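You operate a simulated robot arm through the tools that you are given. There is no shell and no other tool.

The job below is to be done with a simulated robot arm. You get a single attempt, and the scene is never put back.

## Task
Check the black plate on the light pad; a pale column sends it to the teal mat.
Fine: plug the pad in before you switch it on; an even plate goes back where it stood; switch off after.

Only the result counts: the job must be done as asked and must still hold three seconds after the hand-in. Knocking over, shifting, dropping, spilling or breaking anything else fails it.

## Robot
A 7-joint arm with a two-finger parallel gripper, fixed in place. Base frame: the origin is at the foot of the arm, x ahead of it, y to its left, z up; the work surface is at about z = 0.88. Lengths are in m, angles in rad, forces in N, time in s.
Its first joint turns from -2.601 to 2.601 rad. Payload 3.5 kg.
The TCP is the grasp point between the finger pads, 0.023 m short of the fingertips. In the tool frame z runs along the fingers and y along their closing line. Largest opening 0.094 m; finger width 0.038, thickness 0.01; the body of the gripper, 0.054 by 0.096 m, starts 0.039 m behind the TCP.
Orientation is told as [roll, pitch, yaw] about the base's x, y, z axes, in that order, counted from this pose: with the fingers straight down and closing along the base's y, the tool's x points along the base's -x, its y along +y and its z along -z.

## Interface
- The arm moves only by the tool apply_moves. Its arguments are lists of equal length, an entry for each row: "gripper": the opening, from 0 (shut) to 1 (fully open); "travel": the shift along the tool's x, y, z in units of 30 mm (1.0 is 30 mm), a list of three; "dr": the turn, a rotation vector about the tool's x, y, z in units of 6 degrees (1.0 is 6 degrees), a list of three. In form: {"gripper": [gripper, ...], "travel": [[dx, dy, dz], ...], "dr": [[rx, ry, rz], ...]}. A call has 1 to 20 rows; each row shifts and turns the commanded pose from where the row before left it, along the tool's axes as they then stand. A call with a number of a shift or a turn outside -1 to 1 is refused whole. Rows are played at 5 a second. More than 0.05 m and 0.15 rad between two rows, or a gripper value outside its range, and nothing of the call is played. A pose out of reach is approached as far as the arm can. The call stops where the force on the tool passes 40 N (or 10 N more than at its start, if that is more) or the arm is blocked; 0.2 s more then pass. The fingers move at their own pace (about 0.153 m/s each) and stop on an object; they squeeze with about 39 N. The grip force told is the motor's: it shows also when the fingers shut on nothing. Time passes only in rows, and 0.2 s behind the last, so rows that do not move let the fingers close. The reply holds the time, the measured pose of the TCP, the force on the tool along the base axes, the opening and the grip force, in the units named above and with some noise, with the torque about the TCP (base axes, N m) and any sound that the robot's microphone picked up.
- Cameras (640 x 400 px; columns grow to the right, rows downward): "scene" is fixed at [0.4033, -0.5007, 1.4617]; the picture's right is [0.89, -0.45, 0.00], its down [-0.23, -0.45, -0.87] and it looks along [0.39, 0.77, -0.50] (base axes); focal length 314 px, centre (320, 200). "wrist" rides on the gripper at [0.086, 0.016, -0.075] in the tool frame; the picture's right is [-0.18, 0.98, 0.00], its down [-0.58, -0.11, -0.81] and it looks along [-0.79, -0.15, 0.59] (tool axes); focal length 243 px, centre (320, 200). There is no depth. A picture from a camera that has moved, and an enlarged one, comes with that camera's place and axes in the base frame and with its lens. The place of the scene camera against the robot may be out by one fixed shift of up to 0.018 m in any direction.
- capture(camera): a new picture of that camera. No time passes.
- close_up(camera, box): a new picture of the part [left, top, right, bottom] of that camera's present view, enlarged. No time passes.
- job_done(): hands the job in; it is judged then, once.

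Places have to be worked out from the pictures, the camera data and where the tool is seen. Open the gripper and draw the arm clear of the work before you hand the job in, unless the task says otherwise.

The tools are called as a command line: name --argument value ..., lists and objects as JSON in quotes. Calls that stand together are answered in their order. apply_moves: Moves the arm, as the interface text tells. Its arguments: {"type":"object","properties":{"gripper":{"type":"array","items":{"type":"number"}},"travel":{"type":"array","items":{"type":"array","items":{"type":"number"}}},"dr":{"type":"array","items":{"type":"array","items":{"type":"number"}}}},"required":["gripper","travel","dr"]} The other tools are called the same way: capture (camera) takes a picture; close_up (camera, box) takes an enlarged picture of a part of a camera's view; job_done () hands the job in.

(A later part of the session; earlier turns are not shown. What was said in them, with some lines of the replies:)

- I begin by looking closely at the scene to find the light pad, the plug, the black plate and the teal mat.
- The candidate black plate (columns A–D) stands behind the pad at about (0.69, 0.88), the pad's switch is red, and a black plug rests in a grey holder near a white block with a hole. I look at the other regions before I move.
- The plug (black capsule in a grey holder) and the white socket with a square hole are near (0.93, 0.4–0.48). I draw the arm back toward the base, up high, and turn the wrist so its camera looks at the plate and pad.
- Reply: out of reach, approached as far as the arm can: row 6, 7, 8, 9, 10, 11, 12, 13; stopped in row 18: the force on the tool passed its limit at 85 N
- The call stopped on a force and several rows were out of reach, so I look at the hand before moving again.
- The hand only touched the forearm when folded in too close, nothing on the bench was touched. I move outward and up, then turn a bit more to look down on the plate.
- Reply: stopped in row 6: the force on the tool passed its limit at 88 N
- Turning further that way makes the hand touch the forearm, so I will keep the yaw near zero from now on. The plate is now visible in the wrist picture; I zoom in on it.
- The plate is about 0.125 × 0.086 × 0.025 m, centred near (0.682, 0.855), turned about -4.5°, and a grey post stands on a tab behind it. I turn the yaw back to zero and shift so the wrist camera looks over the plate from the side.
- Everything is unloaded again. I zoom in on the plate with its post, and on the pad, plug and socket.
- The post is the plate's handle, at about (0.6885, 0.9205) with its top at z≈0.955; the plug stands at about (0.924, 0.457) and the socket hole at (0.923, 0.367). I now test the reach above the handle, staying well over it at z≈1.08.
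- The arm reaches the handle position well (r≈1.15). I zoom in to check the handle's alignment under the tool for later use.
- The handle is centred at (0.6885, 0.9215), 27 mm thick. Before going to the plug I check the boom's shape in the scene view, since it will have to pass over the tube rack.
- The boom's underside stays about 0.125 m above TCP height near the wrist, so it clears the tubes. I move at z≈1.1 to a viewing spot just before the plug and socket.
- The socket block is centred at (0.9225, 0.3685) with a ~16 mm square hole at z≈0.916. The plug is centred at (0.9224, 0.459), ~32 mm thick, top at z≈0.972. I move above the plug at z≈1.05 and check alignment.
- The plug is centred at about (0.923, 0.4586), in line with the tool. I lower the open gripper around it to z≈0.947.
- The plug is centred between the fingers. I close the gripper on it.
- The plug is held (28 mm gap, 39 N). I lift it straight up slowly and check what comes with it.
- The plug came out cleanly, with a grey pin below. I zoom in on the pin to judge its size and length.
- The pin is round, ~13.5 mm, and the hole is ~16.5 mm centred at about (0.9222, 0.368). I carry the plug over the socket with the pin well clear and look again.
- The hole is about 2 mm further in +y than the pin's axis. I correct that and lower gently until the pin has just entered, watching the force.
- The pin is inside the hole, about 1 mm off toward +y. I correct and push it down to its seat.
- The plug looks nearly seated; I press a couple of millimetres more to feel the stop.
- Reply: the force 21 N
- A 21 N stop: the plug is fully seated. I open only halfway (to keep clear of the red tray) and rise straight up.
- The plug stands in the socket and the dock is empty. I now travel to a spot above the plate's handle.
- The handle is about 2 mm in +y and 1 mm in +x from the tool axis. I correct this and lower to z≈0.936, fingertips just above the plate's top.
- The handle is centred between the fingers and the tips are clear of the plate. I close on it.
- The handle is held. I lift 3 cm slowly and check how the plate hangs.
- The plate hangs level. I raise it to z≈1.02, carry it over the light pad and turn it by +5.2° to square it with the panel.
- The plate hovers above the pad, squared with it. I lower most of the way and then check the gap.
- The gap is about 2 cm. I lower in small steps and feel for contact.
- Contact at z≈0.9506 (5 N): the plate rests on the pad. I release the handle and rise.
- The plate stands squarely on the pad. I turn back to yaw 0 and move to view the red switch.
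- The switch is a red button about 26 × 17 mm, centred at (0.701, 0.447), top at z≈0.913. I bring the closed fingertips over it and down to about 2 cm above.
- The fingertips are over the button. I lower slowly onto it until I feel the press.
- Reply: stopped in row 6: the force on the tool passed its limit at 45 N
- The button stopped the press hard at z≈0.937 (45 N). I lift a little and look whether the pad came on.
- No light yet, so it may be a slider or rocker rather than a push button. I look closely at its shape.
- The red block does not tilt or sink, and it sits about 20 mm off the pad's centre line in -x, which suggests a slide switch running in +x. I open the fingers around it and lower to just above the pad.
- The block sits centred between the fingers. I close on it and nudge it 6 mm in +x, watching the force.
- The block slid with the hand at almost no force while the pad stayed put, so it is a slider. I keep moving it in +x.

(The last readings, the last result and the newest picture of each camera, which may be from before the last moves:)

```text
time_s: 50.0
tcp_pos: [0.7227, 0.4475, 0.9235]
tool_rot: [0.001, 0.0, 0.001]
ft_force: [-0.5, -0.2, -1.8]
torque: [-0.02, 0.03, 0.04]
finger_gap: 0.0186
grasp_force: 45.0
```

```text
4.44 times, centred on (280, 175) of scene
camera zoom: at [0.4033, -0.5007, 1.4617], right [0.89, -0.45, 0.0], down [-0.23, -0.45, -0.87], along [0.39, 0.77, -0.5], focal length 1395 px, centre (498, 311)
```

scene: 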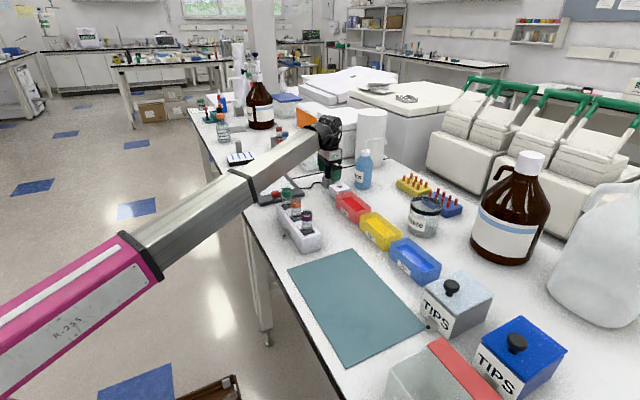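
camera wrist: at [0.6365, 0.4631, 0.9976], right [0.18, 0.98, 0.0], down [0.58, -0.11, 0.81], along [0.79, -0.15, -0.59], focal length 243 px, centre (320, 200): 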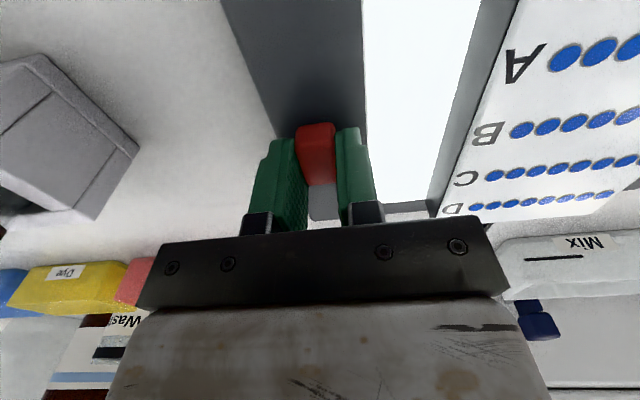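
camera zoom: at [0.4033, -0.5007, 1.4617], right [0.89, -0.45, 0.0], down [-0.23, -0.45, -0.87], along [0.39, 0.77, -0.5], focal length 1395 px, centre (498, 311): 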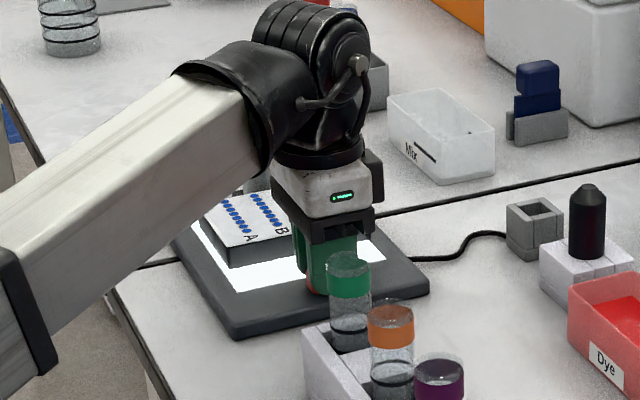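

The panel lit up. I push the slider a little further for margin, then release and rise to read the plate.

apply_moves --gripper '[0, 0, 0, 0]' --travel '[[-0.1, 0, 0], [-0.1, 0, 0], [-0.1, 0, 0], [0, 0, 0]]' --dr '[[0, 0, 0], [0, 0, 0], [0, 0, 0], [0, 0, 0]]'

apply_moves --gripper '[0.5, 0.5, 0.5, 0.5, 0.5, 0.5, 0.5]' --travel '[[0, 0, 0], [0, 0, 0], [0, 0, -0.5], [0, 0, -0.9], [0, 0, -0.9], [0, 0, -0.9], [0, 0, -0.9]]' --dr '[[0, 0, 0], [0, 0, 0], [0, 0, 0], [0, 0, 0], [0, 0, 0], [0, 0, 0], [0, 0, 0]]'

capture --camera "wrist"

close_up --camera "scene" --box '[220, 130, 340, 220]'

```text
time_s: 51.0
tcp_pos: [0.7313, 0.448, 0.9227]
tool_rot: [0.001, -0.001, -0.002]
ft_force: [-2.6, -4.0, 5.7]
torque: [-0.13, 0.18, 0.06]
finger_gap: 0.0184
grasp_force: 45.1
```

```text
time_s: 52.6
tcp_pos: [0.7321, 0.4479, 1.0467]
tool_rot: [0.002, -0.001, -0.002]
ft_force: [0.5, 0.8, 0.2]
torque: [0.01, 0.03, 0.02]
finger_gap: 0.0468
grasp_force: 0.1
```

```text
taken
camera wrist: at [0.6454, 0.4628, 1.1208], right [0.18, 0.98, 0.0], down [0.58, -0.11, 0.81], along [0.79, -0.15, -0.59], focal length 243 px, centre (320, 200)
```

wrist: 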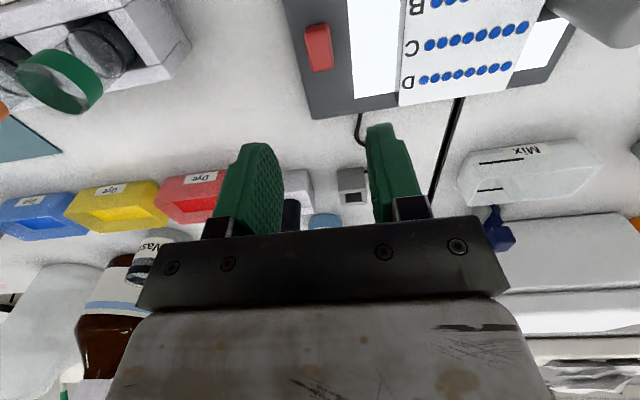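

```text
4.44 times, centred on (280, 175) of scene
camera zoom: at [0.4033, -0.5007, 1.4617], right [0.89, -0.45, 0.0], down [-0.23, -0.45, -0.87], along [0.39, 0.77, -0.5], focal length 1395 px, centre (498, 311)
```

zoom: 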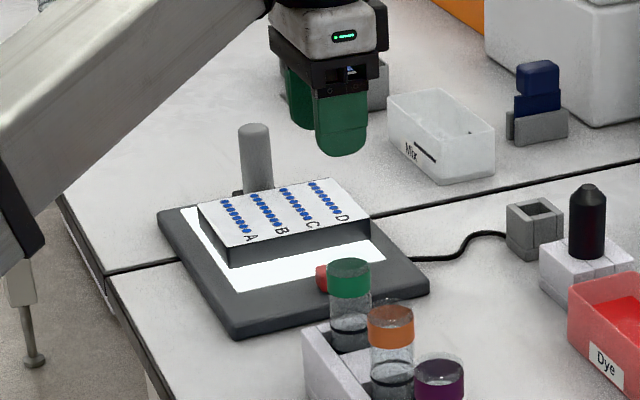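

The pad is lit. I zoom in on the plate from the scene camera and shift back to see all four columns with the wrist camera.

close_up --camera "scene" --box '[254, 164, 306, 196]'

apply_moves --gripper '[0.5, 0.5, 0.5, 0.5]' --travel '[[0.815, 0.223, -0.6], [0.815, 0.223, -0.6], [0.815, 0.223, -0.6], [0, 0, 0]]' --dr '[[0, 0, 0], [0, 0, 0], [0, 0, 0], [0, 0, 0]]'

capture --camera "wrist"

close_up --camera "wrist" --box '[340, 0, 500, 130]'

```text
12.31 times, centred on (280, 180) of scene
camera zoom: at [0.4033, -0.5007, 1.4617], right [0.89, -0.45, 0.0], down [-0.23, -0.45, -0.87], along [0.39, 0.77, -0.5], focal length 3863 px, centre (812, 446)
```

zoom: 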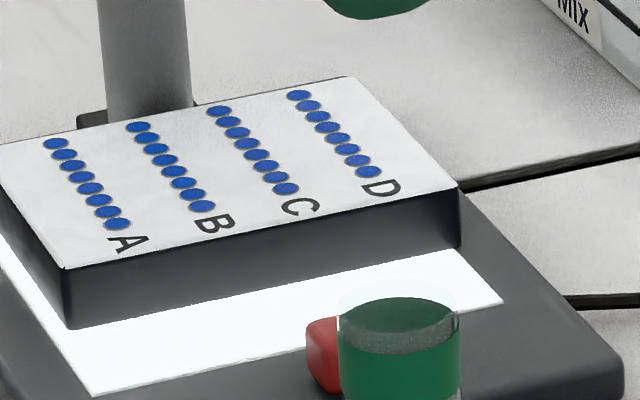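

```text
time_s: 53.6
tcp_pos: [0.6576, 0.4672, 1.1015]
tool_rot: [0.002, -0.001, -0.002]
ft_force: [-0.4, 0.2, 0.6]
torque: [0.0, 0.03, 0.0]
finger_gap: 0.0471
grasp_force: 0.2
```

```text
taken
camera wrist: at [0.5711, 0.4828, 1.1747], right [0.19, 0.98, 0.0], down [0.58, -0.11, 0.81], along [0.79, -0.15, -0.59], focal length 243 px, centre (320, 200)
```

wrist: 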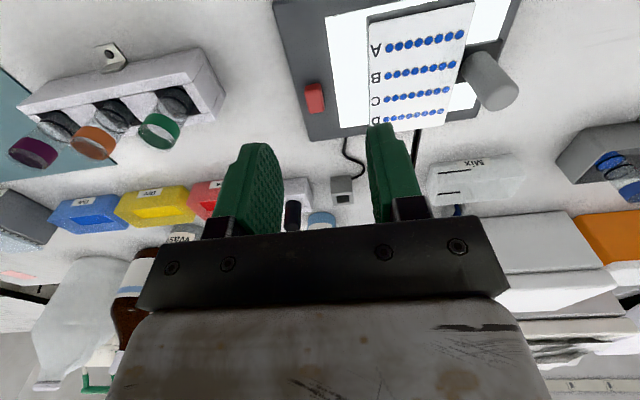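

```text
3.08 times, centred on (420, 65) of wrist
camera zoom: at [0.5711, 0.4828, 1.1747], right [0.19, 0.98, 0.0], down [0.58, -0.11, 0.81], along [0.79, -0.15, -0.59], focal length 746 px, centre (12, 615)
```

zoom: 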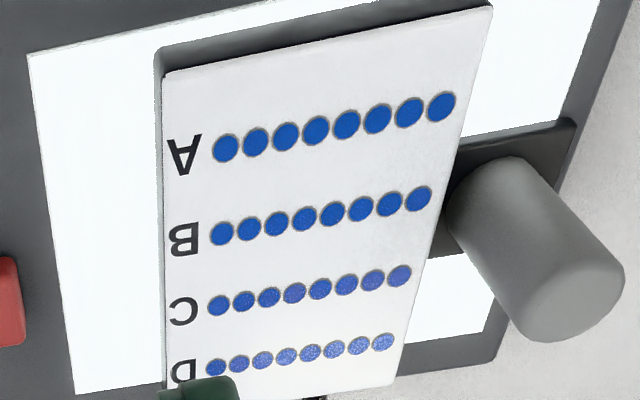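

All columns look blue, with some speckled glare near D that may depend on the viewing angle. I check with higher zoom on each column from the scene camera and wrist.

close_up --camera "scene" --box '[254, 168, 280, 184]'

close_up --camera "scene" --box '[268, 168, 294, 184]'

close_up --camera "wrist" --box '[370, 20, 480, 130]'

```text
16.00 times, centred on (267, 176) of scene
camera zoom: at [0.4033, -0.5007, 1.4617], right [0.89, -0.45, 0.0], down [-0.23, -0.45, -0.87], along [0.39, 0.77, -0.5], focal length 5022 px, centre (1168, 584)
```

zoom: 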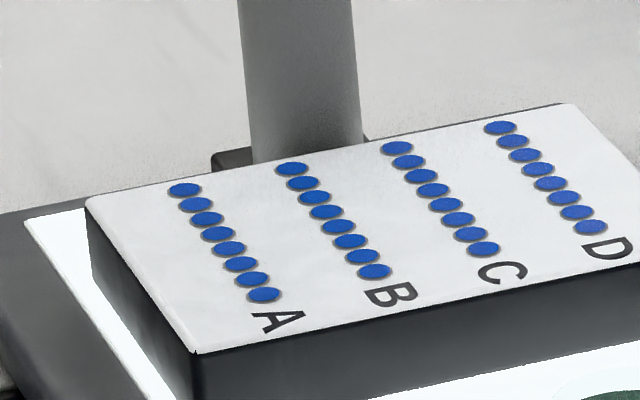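

```text
16.00 times, centred on (281, 176) of scene
camera zoom: at [0.4033, -0.5007, 1.4617], right [0.89, -0.45, 0.0], down [-0.23, -0.45, -0.87], along [0.39, 0.77, -0.5], focal length 5022 px, centre (944, 584)
```

zoom: 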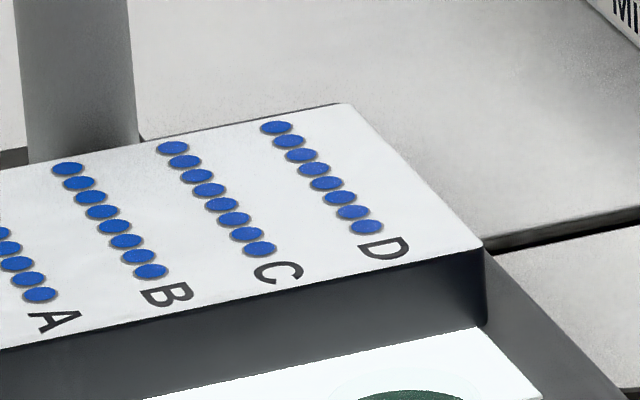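

```text
3.64 times, centred on (425, 75) of wrist
camera zoom: at [0.5711, 0.4828, 1.1747], right [0.19, 0.98, 0.0], down [0.58, -0.11, 0.81], along [0.79, -0.15, -0.59], focal length 882 px, centre (-62, 654)
```

zoom: 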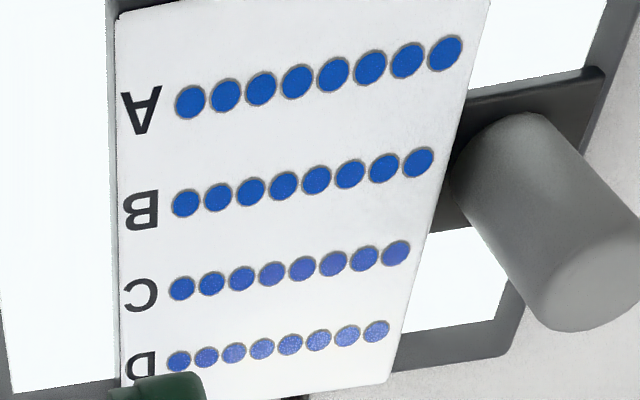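

From the scene camera all four columns look alike. To rule out glare I move the wrist camera nearer, above columns C and D.

apply_moves --gripper '[0.5, 0.5, 0.5, 0.5]' --travel '[[-0.69, 0.365, 0], [-0.69, 0.365, 0], [-0.69, 0.365, 0], [0, 0, 0]]' --dr '[[0, 0, 0], [0, 0, 0], [0, 0, 0], [0, 0, 0]]'

capture --camera "wrist"

close_up --camera "wrist" --box '[310, 0, 470, 100]'

```text
time_s: 54.6
tcp_pos: [0.7211, 0.5003, 1.1003]
tool_rot: [0.001, -0.002, -0.001]
ft_force: [-0.2, 0.0, 0.3]
torque: [-0.02, 0.01, 0.01]
finger_gap: 0.047
grasp_force: 0.1
```

```text
taken
camera wrist: at [0.634, 0.5155, 1.1743], right [0.19, 0.98, 0.0], down [0.58, -0.11, 0.81], along [0.79, -0.15, -0.59], focal length 243 px, centre (320, 200)
```

wrist: 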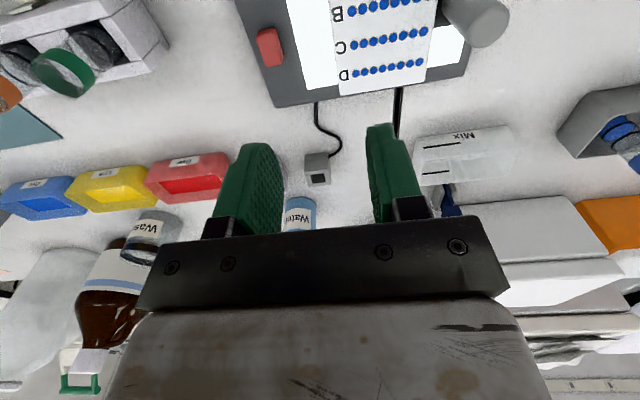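

```text
4.00 times, centred on (390, 50) of wrist
camera zoom: at [0.634, 0.5155, 1.1743], right [0.19, 0.98, 0.0], down [0.58, -0.11, 0.81], along [0.79, -0.15, -0.59], focal length 970 px, centre (40, 800)
```

zoom: 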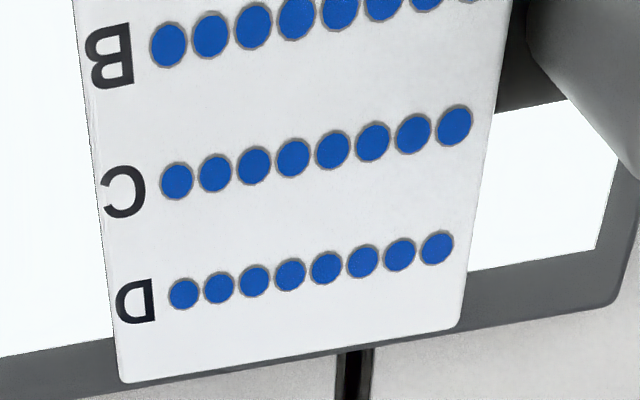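

C and D are the same blue as B here, so the paler look was glare. One more view with all four columns from above to be certain.

apply_moves --gripper '[0.5, 0.5, 0.5, 0.5]' --travel '[[0.8, 0.3, -0.4], [0.8, 0.3, -0.4], [0.3, 0.3, -0.4], [0, 0, 0]]' --dr '[[0, 0, 0], [0, 0, 0], [0, 0, 0], [0, 0, 0]]'

close_up --camera "wrist" --box '[300, 0, 480, 120]'

close_up --camera "wrist" --box '[320, 10, 440, 85]'

```text
time_s: 55.6
tcp_pos: [0.6632, 0.5275, 1.137]
tool_rot: [0.002, -0.002, -0.001]
ft_force: [0.1, 0.0, 0.1]
torque: [0.01, 0.0, 0.0]
finger_gap: 0.0468
grasp_force: 0.0
```

```text
3.33 times, centred on (390, 60) of wrist
camera zoom: at [0.5765, 0.5424, 1.2104], right [0.19, 0.98, 0.0], down [0.58, -0.11, 0.81], along [0.79, -0.15, -0.59], focal length 809 px, centre (87, 667)
```

zoom: 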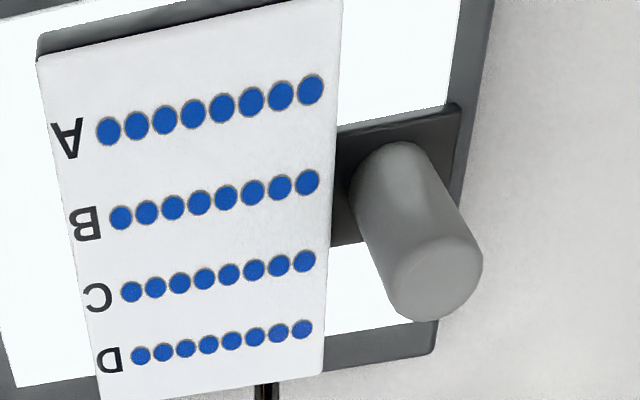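

```text
5.33 times, centred on (380, 48) of wrist
camera zoom: at [0.5765, 0.5424, 1.2104], right [0.19, 0.98, 0.0], down [0.58, -0.11, 0.81], along [0.79, -0.15, -0.59], focal length 1294 px, centre (0, 1013)
```

zoom: 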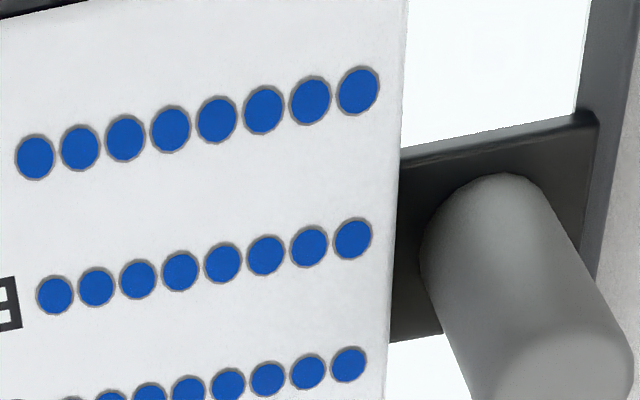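

All four columns are equally blue: the plate is even, so it goes back where it stood. I move above its handle with the same +5.2° turn.

apply_moves --gripper '[0.65, 0.65, 0.65, 0.65, 0.65, 0.65, 0.65]' --travel '[[-0.492, 0.808, 0.475], [-0.492, 0.808, 0.475], [-0.492, 0.808, 0.475], [-0.492, 0.76, 0.475], [0, 0, 0], [0, 0, 0], [0, 0, 0]]' --dr '[[0, 0, 0], [0, 0, 0], [0, 0, 0], [0, 0, 0], [0, 0, -0.45], [0, 0, -0.417], [0, 0, 0]]'

capture --camera "wrist"

close_up --camera "wrist" --box '[240, 0, 400, 120]'

```text
time_s: 57.2
tcp_pos: [0.7231, 0.6218, 1.0786]
tool_rot: [0.003, 0.0, 0.091]
ft_force: [-0.8, -1.0, -0.1]
torque: [-0.04, -0.01, 0.0]
finger_gap: 0.0611
grasp_force: 0.1
```

```text
taken
camera wrist: at [0.6352, 0.63, 1.1538], right [0.09, 1.0, 0.0], down [0.59, -0.06, 0.81], along [0.8, -0.07, -0.59], focal length 243 px, centre (320, 200)
```

wrist: 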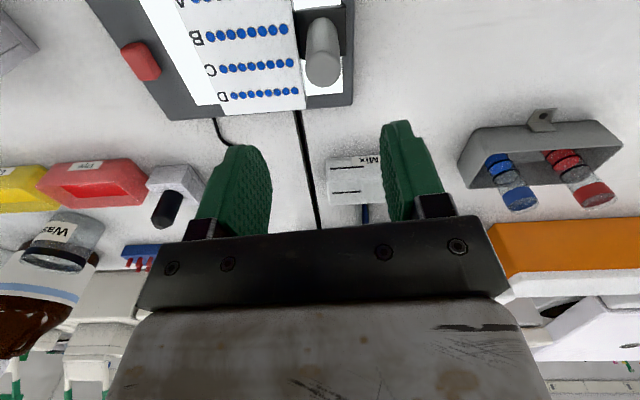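

```text
3.33 times, centred on (320, 60) of wrist
camera zoom: at [0.6352, 0.63, 1.1538], right [0.09, 1.0, 0.0], down [0.59, -0.06, 0.81], along [0.8, -0.07, -0.59], focal length 809 px, centre (320, 667)
```

zoom: 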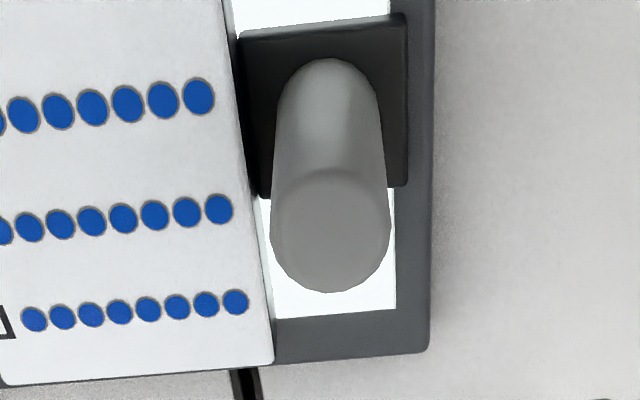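

The handle is 2.5 mm in +y from the tool axis. I correct and lower to the same grip height as before (z≈0.951).

apply_moves --gripper '[0.65, 0.65, 0.65, 0.65, 0.65, 0.65]' --travel '[[0.012, 0.083, 0.854], [0, 0, 0.854], [0, 0, 0.854], [0, 0, 0.854], [0, 0, 0.834], [0, 0, 0]]' --dr '[[0, 0, 0], [0, 0, 0], [0, 0, 0], [0, 0, 0], [0, 0, 0], [0, 0, 0]]'

capture --camera "wrist"

```text
time_s: 58.6
tcp_pos: [0.7218, 0.6249, 0.9535]
tool_rot: [0.002, -0.002, 0.089]
ft_force: [-0.2, 0.3, -0.5]
torque: [-0.02, 0.01, 0.01]
finger_gap: 0.0613
grasp_force: 0.0
```

```text
taken
camera wrist: at [0.635, 0.6326, 1.0267], right [0.1, 1.0, 0.0], down [0.59, -0.06, 0.81], along [0.8, -0.08, -0.59], focal length 243 px, centre (320, 200)
```

wrist: 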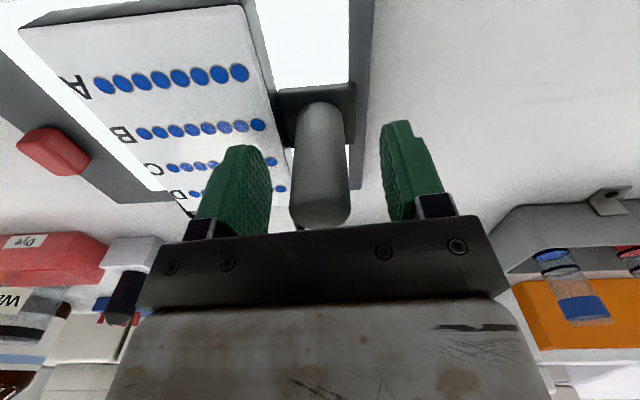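

The handle is centred. I lower 2 mm more, close, and lift the plate slightly.

apply_moves --gripper '[0.65, 0.3, 0, 0, 0, 0]' --travel '[[0, 0, 0.07], [0, 0, 0], [0, 0, 0], [0, 0, 0], [0, 0, 0], [0, 0, 0]]' --dr '[[0, 0, 0], [0, 0, 0], [0, 0, 0], [0, 0, 0], [0, 0, 0], [0, 0, 0]]'

close_up --camera "wrist" --box '[0, 0, 400, 220]'

```text
time_s: 60.0
tcp_pos: [0.7225, 0.6253, 0.9505]
tool_rot: [0.003, -0.001, 0.09]
ft_force: [0.6, 0.1, -0.1]
torque: [-0.01, -0.02, 0.04]
finger_gap: 0.0272
grasp_force: 39.6
```

```text
1.60 times, centred on (200, 110) of wrist
camera zoom: at [0.6346, 0.6325, 1.0249], right [0.1, 1.0, 0.0], down [0.59, -0.06, 0.81], along [0.8, -0.08, -0.59], focal length 388 px, centre (512, 344)
```

zoom: 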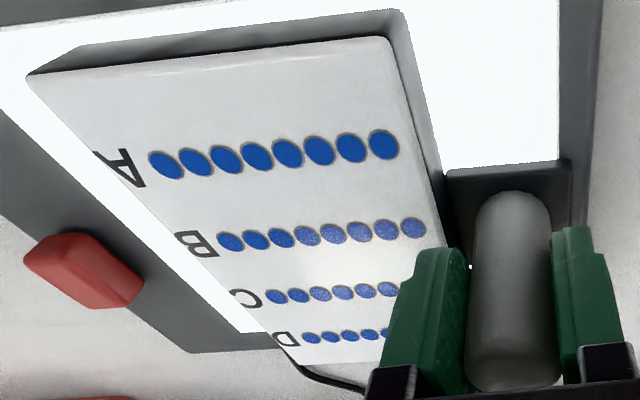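

The plate sits in the grip exactly as before. I lift it, turn back to yaw 0 and carry it back above its original spot.

apply_moves --gripper '[0, 0, 0, 0, 0, 0, 0, 0, 0, 0, 0, 0, 0, 0, 0, 0, 0]' --travel '[[0, 0, -0.4], [0, 0, -0.6], [0, 0, -0.7], [0, 0, -0.7], [0, 0, 0], [0, 0, 0], [0.114, 0.9907, 0], [0.114, 0.9907, 0], [0.114, 0.9907, 0], [0.114, 0.9907, 0], [0.114, 0.9907, 0], [0.114, 0.9907, 0], [0.114, 0.9907, 0], [0.114, 0.9907, 0], [0.114, 0.9907, 0], [0.114, 0.9907, 0], [0, 0, 0]]' --dr '[[0, 0, 0], [0, 0, 0], [0, 0, 0], [0, 0, 0], [0, 0, 0.45], [0, 0, 0.417], [0, 0, 0], [0, 0, 0], [0, 0, 0], [0, 0, 0], [0, 0, 0], [0, 0, 0], [0, 0, 0], [0, 0, 0], [0, 0, 0], [0, 0, 0], [0, 0, 0]]'

capture --camera "wrist"

capture --camera "scene"

```text
time_s: 63.6
tcp_pos: [0.689, 0.9224, 1.0228]
tool_rot: [0.003, -0.002, -0.002]
ft_force: [0.5, 0.5, -1.0]
torque: [0.04, 0.0, 0.01]
finger_gap: 0.0268
grasp_force: 39.3
```

```text
taken
camera wrist: at [0.6017, 0.938, 1.0969], right [0.19, 0.98, 0.0], down [0.58, -0.11, 0.81], along [0.79, -0.15, -0.59], focal length 243 px, centre (320, 200)
```

wrist: 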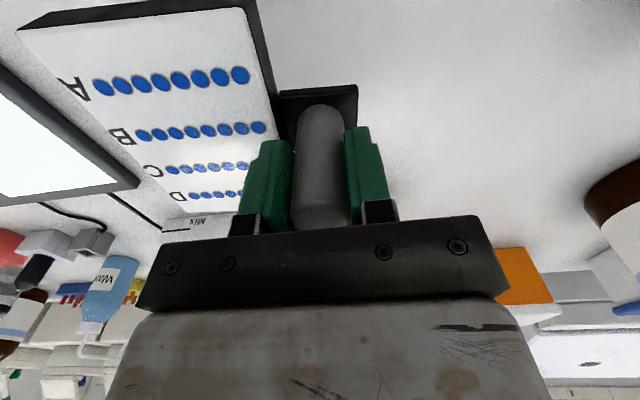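

```text
taken
```

scene: 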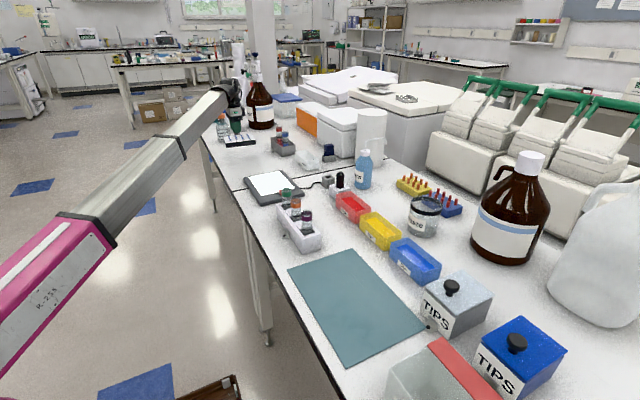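

The plate is above its original place (within a millimetre of the grasp pose). I lower it and feel for the table.

apply_moves --gripper '[0, 0, 0, 0, 0, 0, 0]' --travel '[[0, 0, 0.8], [0, 0, 0.8], [0, 0, 0.7], [0, 0, 0.3], [0, 0, 0.15], [0, 0, 0.08], [0, 0, 0]]' --dr '[[0.029, 0.019, 0.01], [0, 0, 0], [0, 0, 0], [0, 0, 0], [0, 0, 0], [0, 0, 0], [0, 0, 0]]'

close_up --camera "scene" --box '[190, 80, 310, 180]'

```text
time_s: 65.2
tcp_pos: [0.6888, 0.9215, 0.9379]
tool_rot: [-0.002, 0.001, -0.002]
ft_force: [0.2, -0.7, -1.4]
torque: [0.04, 0.01, 0.03]
finger_gap: 0.0268
grasp_force: 38.8
```

```text
4.00 times, centred on (250, 130) of scene
camera zoom: at [0.4033, -0.5007, 1.4617], right [0.89, -0.45, 0.0], down [-0.23, -0.45, -0.87], along [0.39, 0.77, -0.5], focal length 1256 px, centre (600, 480)
```

zoom: 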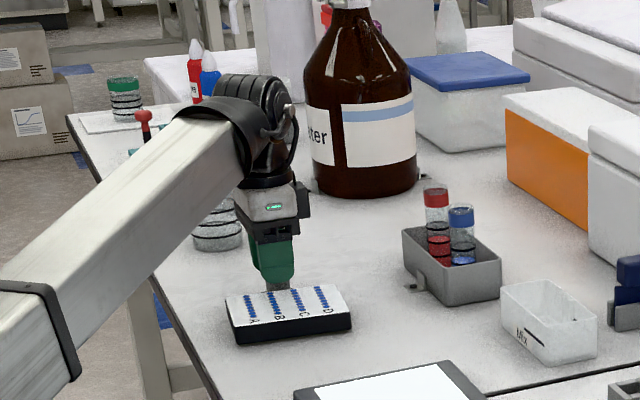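

The plate is just above the table; I go down the last couple of millimetres in tiny steps.

apply_moves --gripper '[0, 0, 0, 0]' --travel '[[0, 0, 0.04], [0, 0, 0.04], [0, 0, 0.03], [0, 0, 0]]' --dr '[[0, 0, 0], [0, 0, 0], [0, 0, 0], [0, 0, 0]]'

```text
time_s: 66.2
tcp_pos: [0.6884, 0.9216, 0.9361]
tool_rot: [-0.002, 0.0, -0.002]
ft_force: [0.6, 0.4, -0.1]
torque: [0.02, -0.08, 0.02]
finger_gap: 0.027
grasp_force: 39.0
```

apply_moves --gripper '[0, 0, 0]' --travel '[[0, 0, 0.03], [0, 0, 0.03], [0, 0, 0]]' --dr '[[0, 0, 0], [0, 0, 0], [0, 0, 0]]'

```text
time_s: 67.0
tcp_pos: [0.688, 0.9213, 0.9354]
tool_rot: [-0.001, -0.002, -0.002]
ft_force: [0.4, 0.9, 17.2]
torque: [-0.01, -0.39, 0.08]
finger_gap: 0.0271
grasp_force: 39.4
```

The plate is on the table (17 N). I ease off slightly, open the fingers and rise.

apply_moves --gripper '[0, 0.65, 0.65, 0.65, 0.65, 0.65, 0.65, 0.65]' --travel '[[0, 0, -0.04], [0, 0, 0], [0, 0, 0], [0, 0, -0.4], [0, 0, -0.8], [0, 0, -0.9], [0, 0, -0.9], [0, 0, -0.9]]' --dr '[[0, 0, 0], [0, 0, 0], [0, 0, 0], [0, 0, 0], [0, 0, 0], [0, 0, 0], [0, 0, 0], [0, 0, 0]]'

capture --camera "wrist"

close_up --camera "wrist" --box '[240, 0, 400, 100]'

close_up --camera "scene" --box '[220, 140, 400, 252]'

```text
time_s: 68.8
tcp_pos: [0.6882, 0.9221, 1.0523]
tool_rot: [-0.001, 0.001, -0.002]
ft_force: [-0.6, 1.1, -0.8]
torque: [-0.02, -0.01, -0.03]
finger_gap: 0.0614
grasp_force: 0.1
```

```text
taken
camera wrist: at [0.6021, 0.9384, 1.1256], right [0.19, 0.98, 0.0], down [0.58, -0.11, 0.81], along [0.79, -0.15, -0.59], focal length 243 px, centre (320, 200)
```

wrist: 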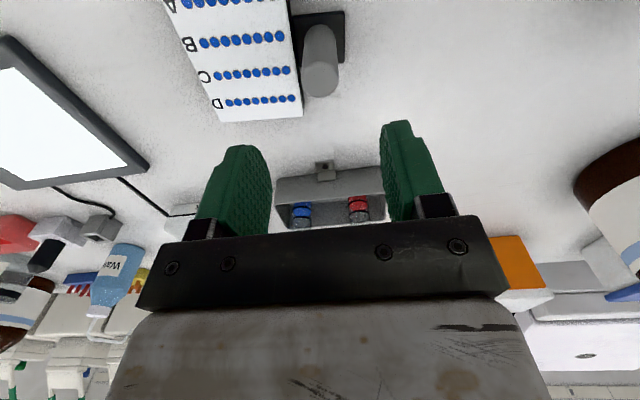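

```text
4.00 times, centred on (320, 50) of wrist
camera zoom: at [0.6021, 0.9384, 1.1256], right [0.19, 0.98, 0.0], down [0.58, -0.11, 0.81], along [0.79, -0.15, -0.59], focal length 970 px, centre (320, 800)
```

zoom: 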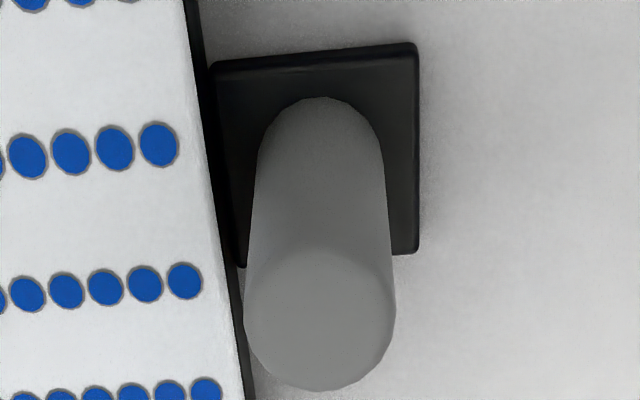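

```text
3.56 times, centred on (310, 196) of scene
camera zoom: at [0.4033, -0.5007, 1.4617], right [0.89, -0.45, 0.0], down [-0.23, -0.45, -0.87], along [0.39, 0.77, -0.5], focal length 1116 px, centre (356, 214)
```

zoom: 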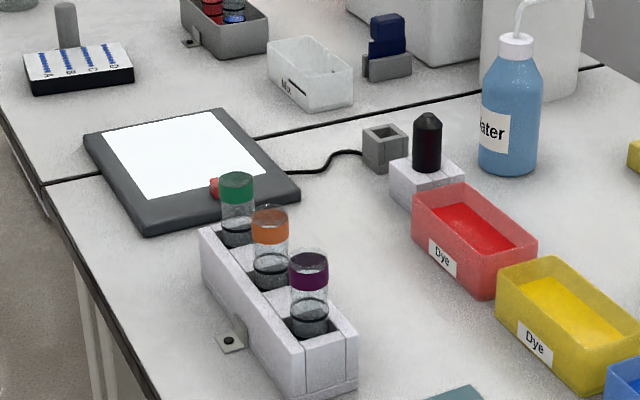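

The plate is back exactly as it stood. Now I return to the pad to slide the switch back off.

apply_moves --gripper '[0.5, 0.5, 0.5, 0.5, 0.5, 0.5, 0.5, 0.5, 0.5, 0.5, 0.5, 0.5, 0.5, 0.5, 0.5, 0.5, 0.5, 0.5]' --travel '[[0, 0, -0.5], [-0.0902, -0.9888, 0], [-0.0902, -0.9888, 0], [-0.0902, -0.9888, 0], [-0.0902, -0.9888, 0], [-0.0902, -0.9888, 0], [-0.0902, -0.9888, 0], [-0.0902, -0.9888, 0], [-0.0902, -0.9888, 0], [-0.0902, -0.9888, 0], [-0.0902, -0.9888, 0], [-0.0902, -0.9888, 0], [-0.0902, -0.9888, 0], [-0.0902, -0.9888, 0], [-0.0902, -0.9888, 0], [-0.0902, -0.9888, 0], [-0.0902, -0.9888, 0], [0, 0, 0]]' --dr '[[0, 0, 0], [0, 0, 0], [0, 0, 0], [0, 0, 0], [0, 0, 0], [0, 0, 0], [0, 0, 0], [0, 0, 0], [0, 0, 0], [0, 0, 0], [0, 0, 0], [0, 0, 0], [0, 0, 0], [0, 0, 0], [0, 0, 0], [0, 0, 0], [0, 0, 0], [0, 0, 0]]'

capture --camera "wrist"

close_up --camera "wrist" --box '[260, 0, 380, 75]'

```text
time_s: 72.6
tcp_pos: [0.7306, 0.4466, 1.0657]
tool_rot: [-0.002, -0.002, -0.003]
ft_force: [-0.1, -0.1, 0.9]
torque: [0.02, 0.02, 0.0]
finger_gap: 0.0471
grasp_force: 0.2
```

```text
taken
camera wrist: at [0.6435, 0.4626, 1.14], right [0.19, 0.98, 0.0], down [0.58, -0.11, 0.81], along [0.79, -0.15, -0.59], focal length 243 px, centre (320, 200)
```

wrist: 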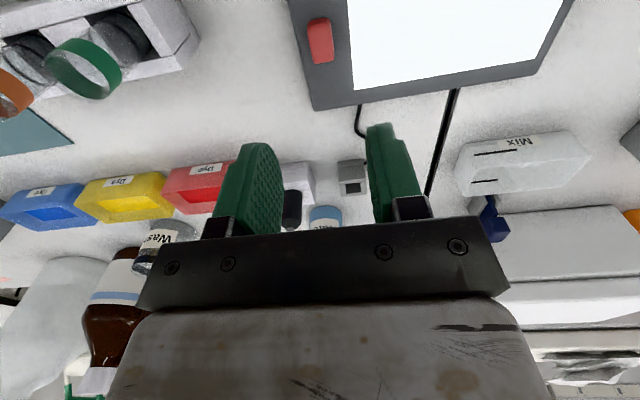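

```text
5.33 times, centred on (320, 38) of wrist
camera zoom: at [0.6435, 0.4626, 1.14], right [0.19, 0.98, 0.0], down [0.58, -0.11, 0.81], along [0.79, -0.15, -0.59], focal length 1294 px, centre (320, 1067)
```

zoom: 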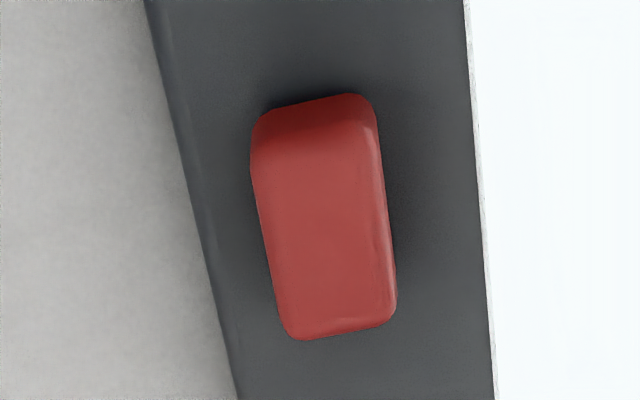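

The slider is at (0.730, 0.447), right below the tool. I lower around it.

apply_moves --gripper '[0.5, 0.5, 0.5, 0.5, 0.5, 0.5]' --travel '[[0, 0.02, 0.948], [0, 0, 0.948], [0, 0, 0.948], [0, 0, 0.948], [0, 0, 0.93], [0, 0, 0]]' --dr '[[0, 0, 0], [0, 0, 0], [0, 0, 0], [0, 0, 0], [0, 0, 0], [0, 0, 0]]'

capture --camera "wrist"

```text
time_s: 74.0
tcp_pos: [0.7313, 0.4473, 0.924]
tool_rot: [-0.001, -0.001, -0.003]
ft_force: [-0.4, -1.1, -0.3]
torque: [-0.03, 0.04, 0.0]
finger_gap: 0.0469
grasp_force: 0.1
```

```text
taken
camera wrist: at [0.6447, 0.4636, 0.9989], right [0.19, 0.98, 0.0], down [0.58, -0.11, 0.81], along [0.79, -0.15, -0.59], focal length 243 px, centre (320, 200)
```

wrist: 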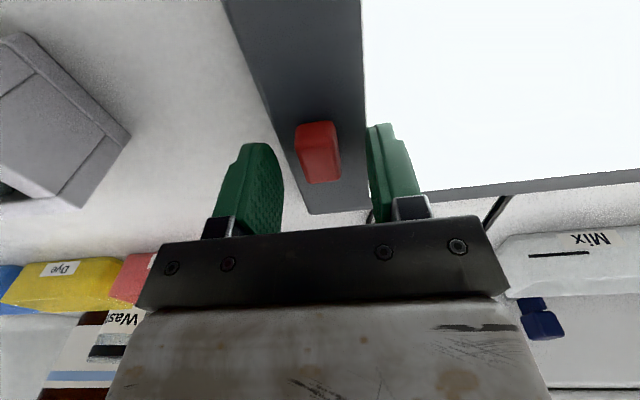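

I close on the slider and move it back in -x in small steps toward its original place (x≈0.701).

apply_moves --gripper '[0.3, 0, 0, 0, 0, 0, 0, 0, 0, 0, 0, 0, 0]' --travel '[[0, 0, 0], [0, 0, 0], [0, 0, 0], [0.1, 0, 0], [0.1, 0, 0], [0.1, 0, 0], [0.1, 0, 0], [0.1, 0, 0], [0.1, 0, 0], [0.1, 0, 0], [0.1, 0, 0], [0.1, 0, 0], [0, 0, 0]]' --dr '[[0, 0, 0], [0, 0, 0], [0, 0, 0], [0, 0, 0], [0, 0, 0], [0, 0, 0], [0, 0, 0], [0, 0, 0], [0, 0, 0], [0, 0, 0], [0, 0, 0], [0, 0, 0], [0, 0, 0]]'

capture --camera "wrist"

close_up --camera "scene" --box '[220, 130, 340, 220]'

```text
time_s: 76.8
tcp_pos: [0.7026, 0.4469, 0.9259]
tool_rot: [-0.002, 0.002, -0.003]
ft_force: [-0.8, 1.7, -6.9]
torque: [0.06, -0.14, 0.13]
finger_gap: 0.0187
grasp_force: 45.0
```

```text
taken
camera wrist: at [0.6174, 0.4635, 0.9991], right [0.19, 0.98, 0.0], down [0.58, -0.11, 0.81], along [0.79, -0.15, -0.59], focal length 243 px, centre (320, 200)
```

wrist: 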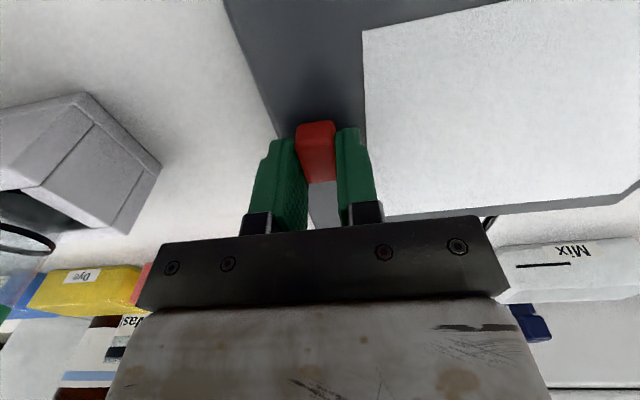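

```text
4.44 times, centred on (280, 175) of scene
camera zoom: at [0.4033, -0.5007, 1.4617], right [0.89, -0.45, 0.0], down [-0.23, -0.45, -0.87], along [0.39, 0.77, -0.5], focal length 1395 px, centre (498, 311)
```

zoom: 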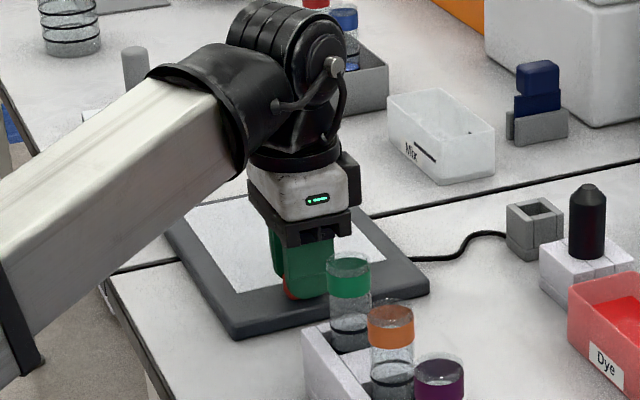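

The panel is dark again. I finish the slide by 1.5 mm, release it and rise straight up.

apply_moves --gripper '[0, 0.5, 0.5, 0.5, 0.5, 0.5, 0.5, 0.5]' --travel '[[0.05, 0, 0.03], [0, 0, 0], [0, 0, 0], [0, 0, -0.5], [0, 0, -0.9], [0, 0, -0.9], [0, 0, -0.9], [0, 0, -0.9]]' --dr '[[0, 0, 0], [0, 0, 0], [0, 0, 0], [0, 0, 0], [0, 0, 0], [0, 0, 0], [0, 0, 0], [0, 0, 0]]'

capture --camera "wrist"

close_up --camera "scene" --box '[220, 130, 340, 220]'

```text
time_s: 78.6
tcp_pos: [0.7015, 0.4469, 1.048]
tool_rot: [-0.001, -0.001, -0.001]
ft_force: [0.6, 0.1, 0.9]
torque: [-0.01, 0.0, 0.01]
finger_gap: 0.0469
grasp_force: 0.0
```

```text
taken
camera wrist: at [0.6159, 0.4634, 1.1217], right [0.19, 0.98, 0.0], down [0.58, -0.11, 0.81], along [0.79, -0.15, -0.59], focal length 243 px, centre (320, 200)
```

wrist: 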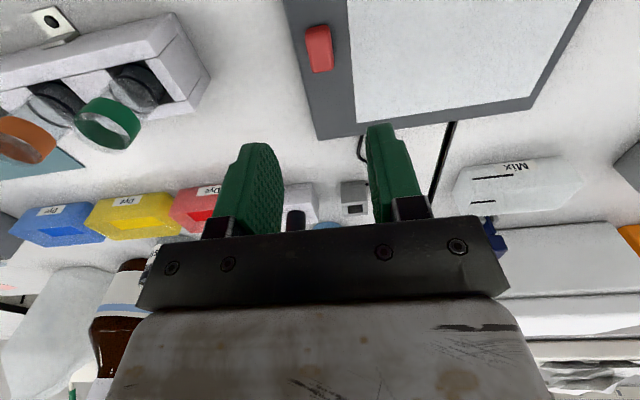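

```text
4.44 times, centred on (280, 175) of scene
camera zoom: at [0.4033, -0.5007, 1.4617], right [0.89, -0.45, 0.0], down [-0.23, -0.45, -0.87], along [0.39, 0.77, -0.5], focal length 1395 px, centre (498, 311)
```

zoom: 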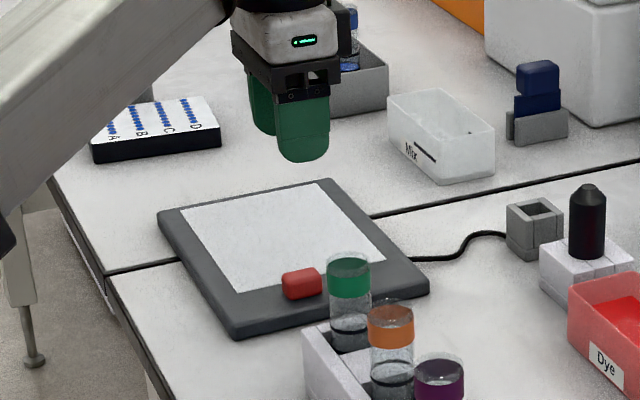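

The switch is off at its original place. I open fully and draw the arm up and clear to its starting area, then take a last look.

apply_moves --gripper '[0.5, 0.7, 1, 1, 1, 1, 1, 1, 1, 1]' --travel '[[-0.5, 0.9, -0.6], [-0.5, 0.96, -0.62], [-0.5, 0.96, -0.62], [-0.5, 0.96, -0.62], [-0.5, 0.96, -0.62], [-0.5, 0.96, -0.62], [-0.5, 0.96, -0.62], [-0.5, 0.96, -0.62], [-0.5, 0.96, -0.62], [0, 0, 0]]' --dr '[[0, 0, 0], [0, 0, 0], [0, 0, 0], [0, 0, 0], [0, 0, 0], [0, 0, 0], [0, 0, 0], [0, 0, 0], [0, 0, 0], [0, 0, 0]]'

capture --camera "scene"

close_up --camera "scene" --box '[200, 120, 400, 245]'

```text
time_s: 80.8
tcp_pos: [0.8384, 0.7044, 1.2138]
tool_rot: [0.0, 0.0, -0.003]
ft_force: [0.1, -0.3, 0.8]
torque: [0.01, 0.02, -0.01]
finger_gap: 0.0938
grasp_force: 0.1
```

```text
taken
```

scene: 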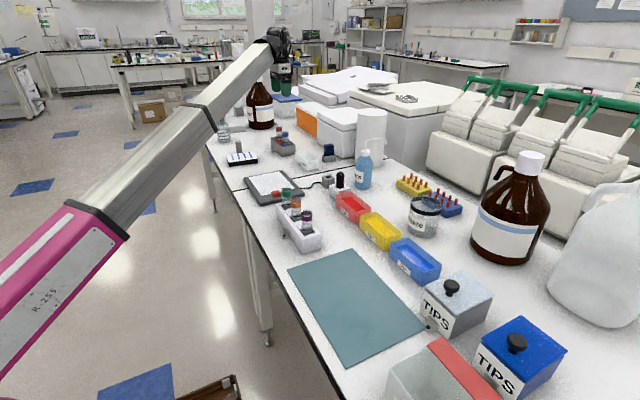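

```text
3.20 times, centred on (300, 182) of scene
camera zoom: at [0.4033, -0.5007, 1.4617], right [0.89, -0.45, 0.0], down [-0.23, -0.45, -0.87], along [0.39, 0.77, -0.5], focal length 1004 px, centre (384, 256)
```

zoom: 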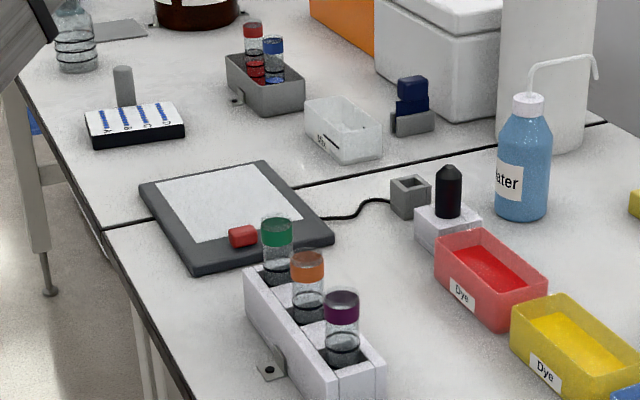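

The plug is in the socket, the slider is off and the panel is dark. The even plate stands at its original spot, nothing else has moved, and the arm is clear with the gripper open. I hand the job in.

job_done

```text
The job is handed in.
```

I checked the black plate on the lit pad. All four columns (A to D) were the same blue with no pale column, so it went back where it stood rather than to the teal mat.

- **Plug:** I moved it from its dock into the white socket before switching on, and left it in.
- **Reading:** Column D looked paler from one angle. Seen from above and from the scene camera it matched the others, so I took that as glare.
- **Plate:** it is back at its original spot, within about a millimetre of where I picked it up.
- **Switch:** it turned out to be a slider. My first attempt was a press straight down, which peaked at 45 N and did nothing. I then slid it on, and after returning the plate slid it back off. The panel is dark.

Early on, while I was looking around, the gripper touched the arm's own forearm twice. Nothing on the bench was touched, and the final picture shows nothing else moved. The gripper is open and the arm is clear of the work.
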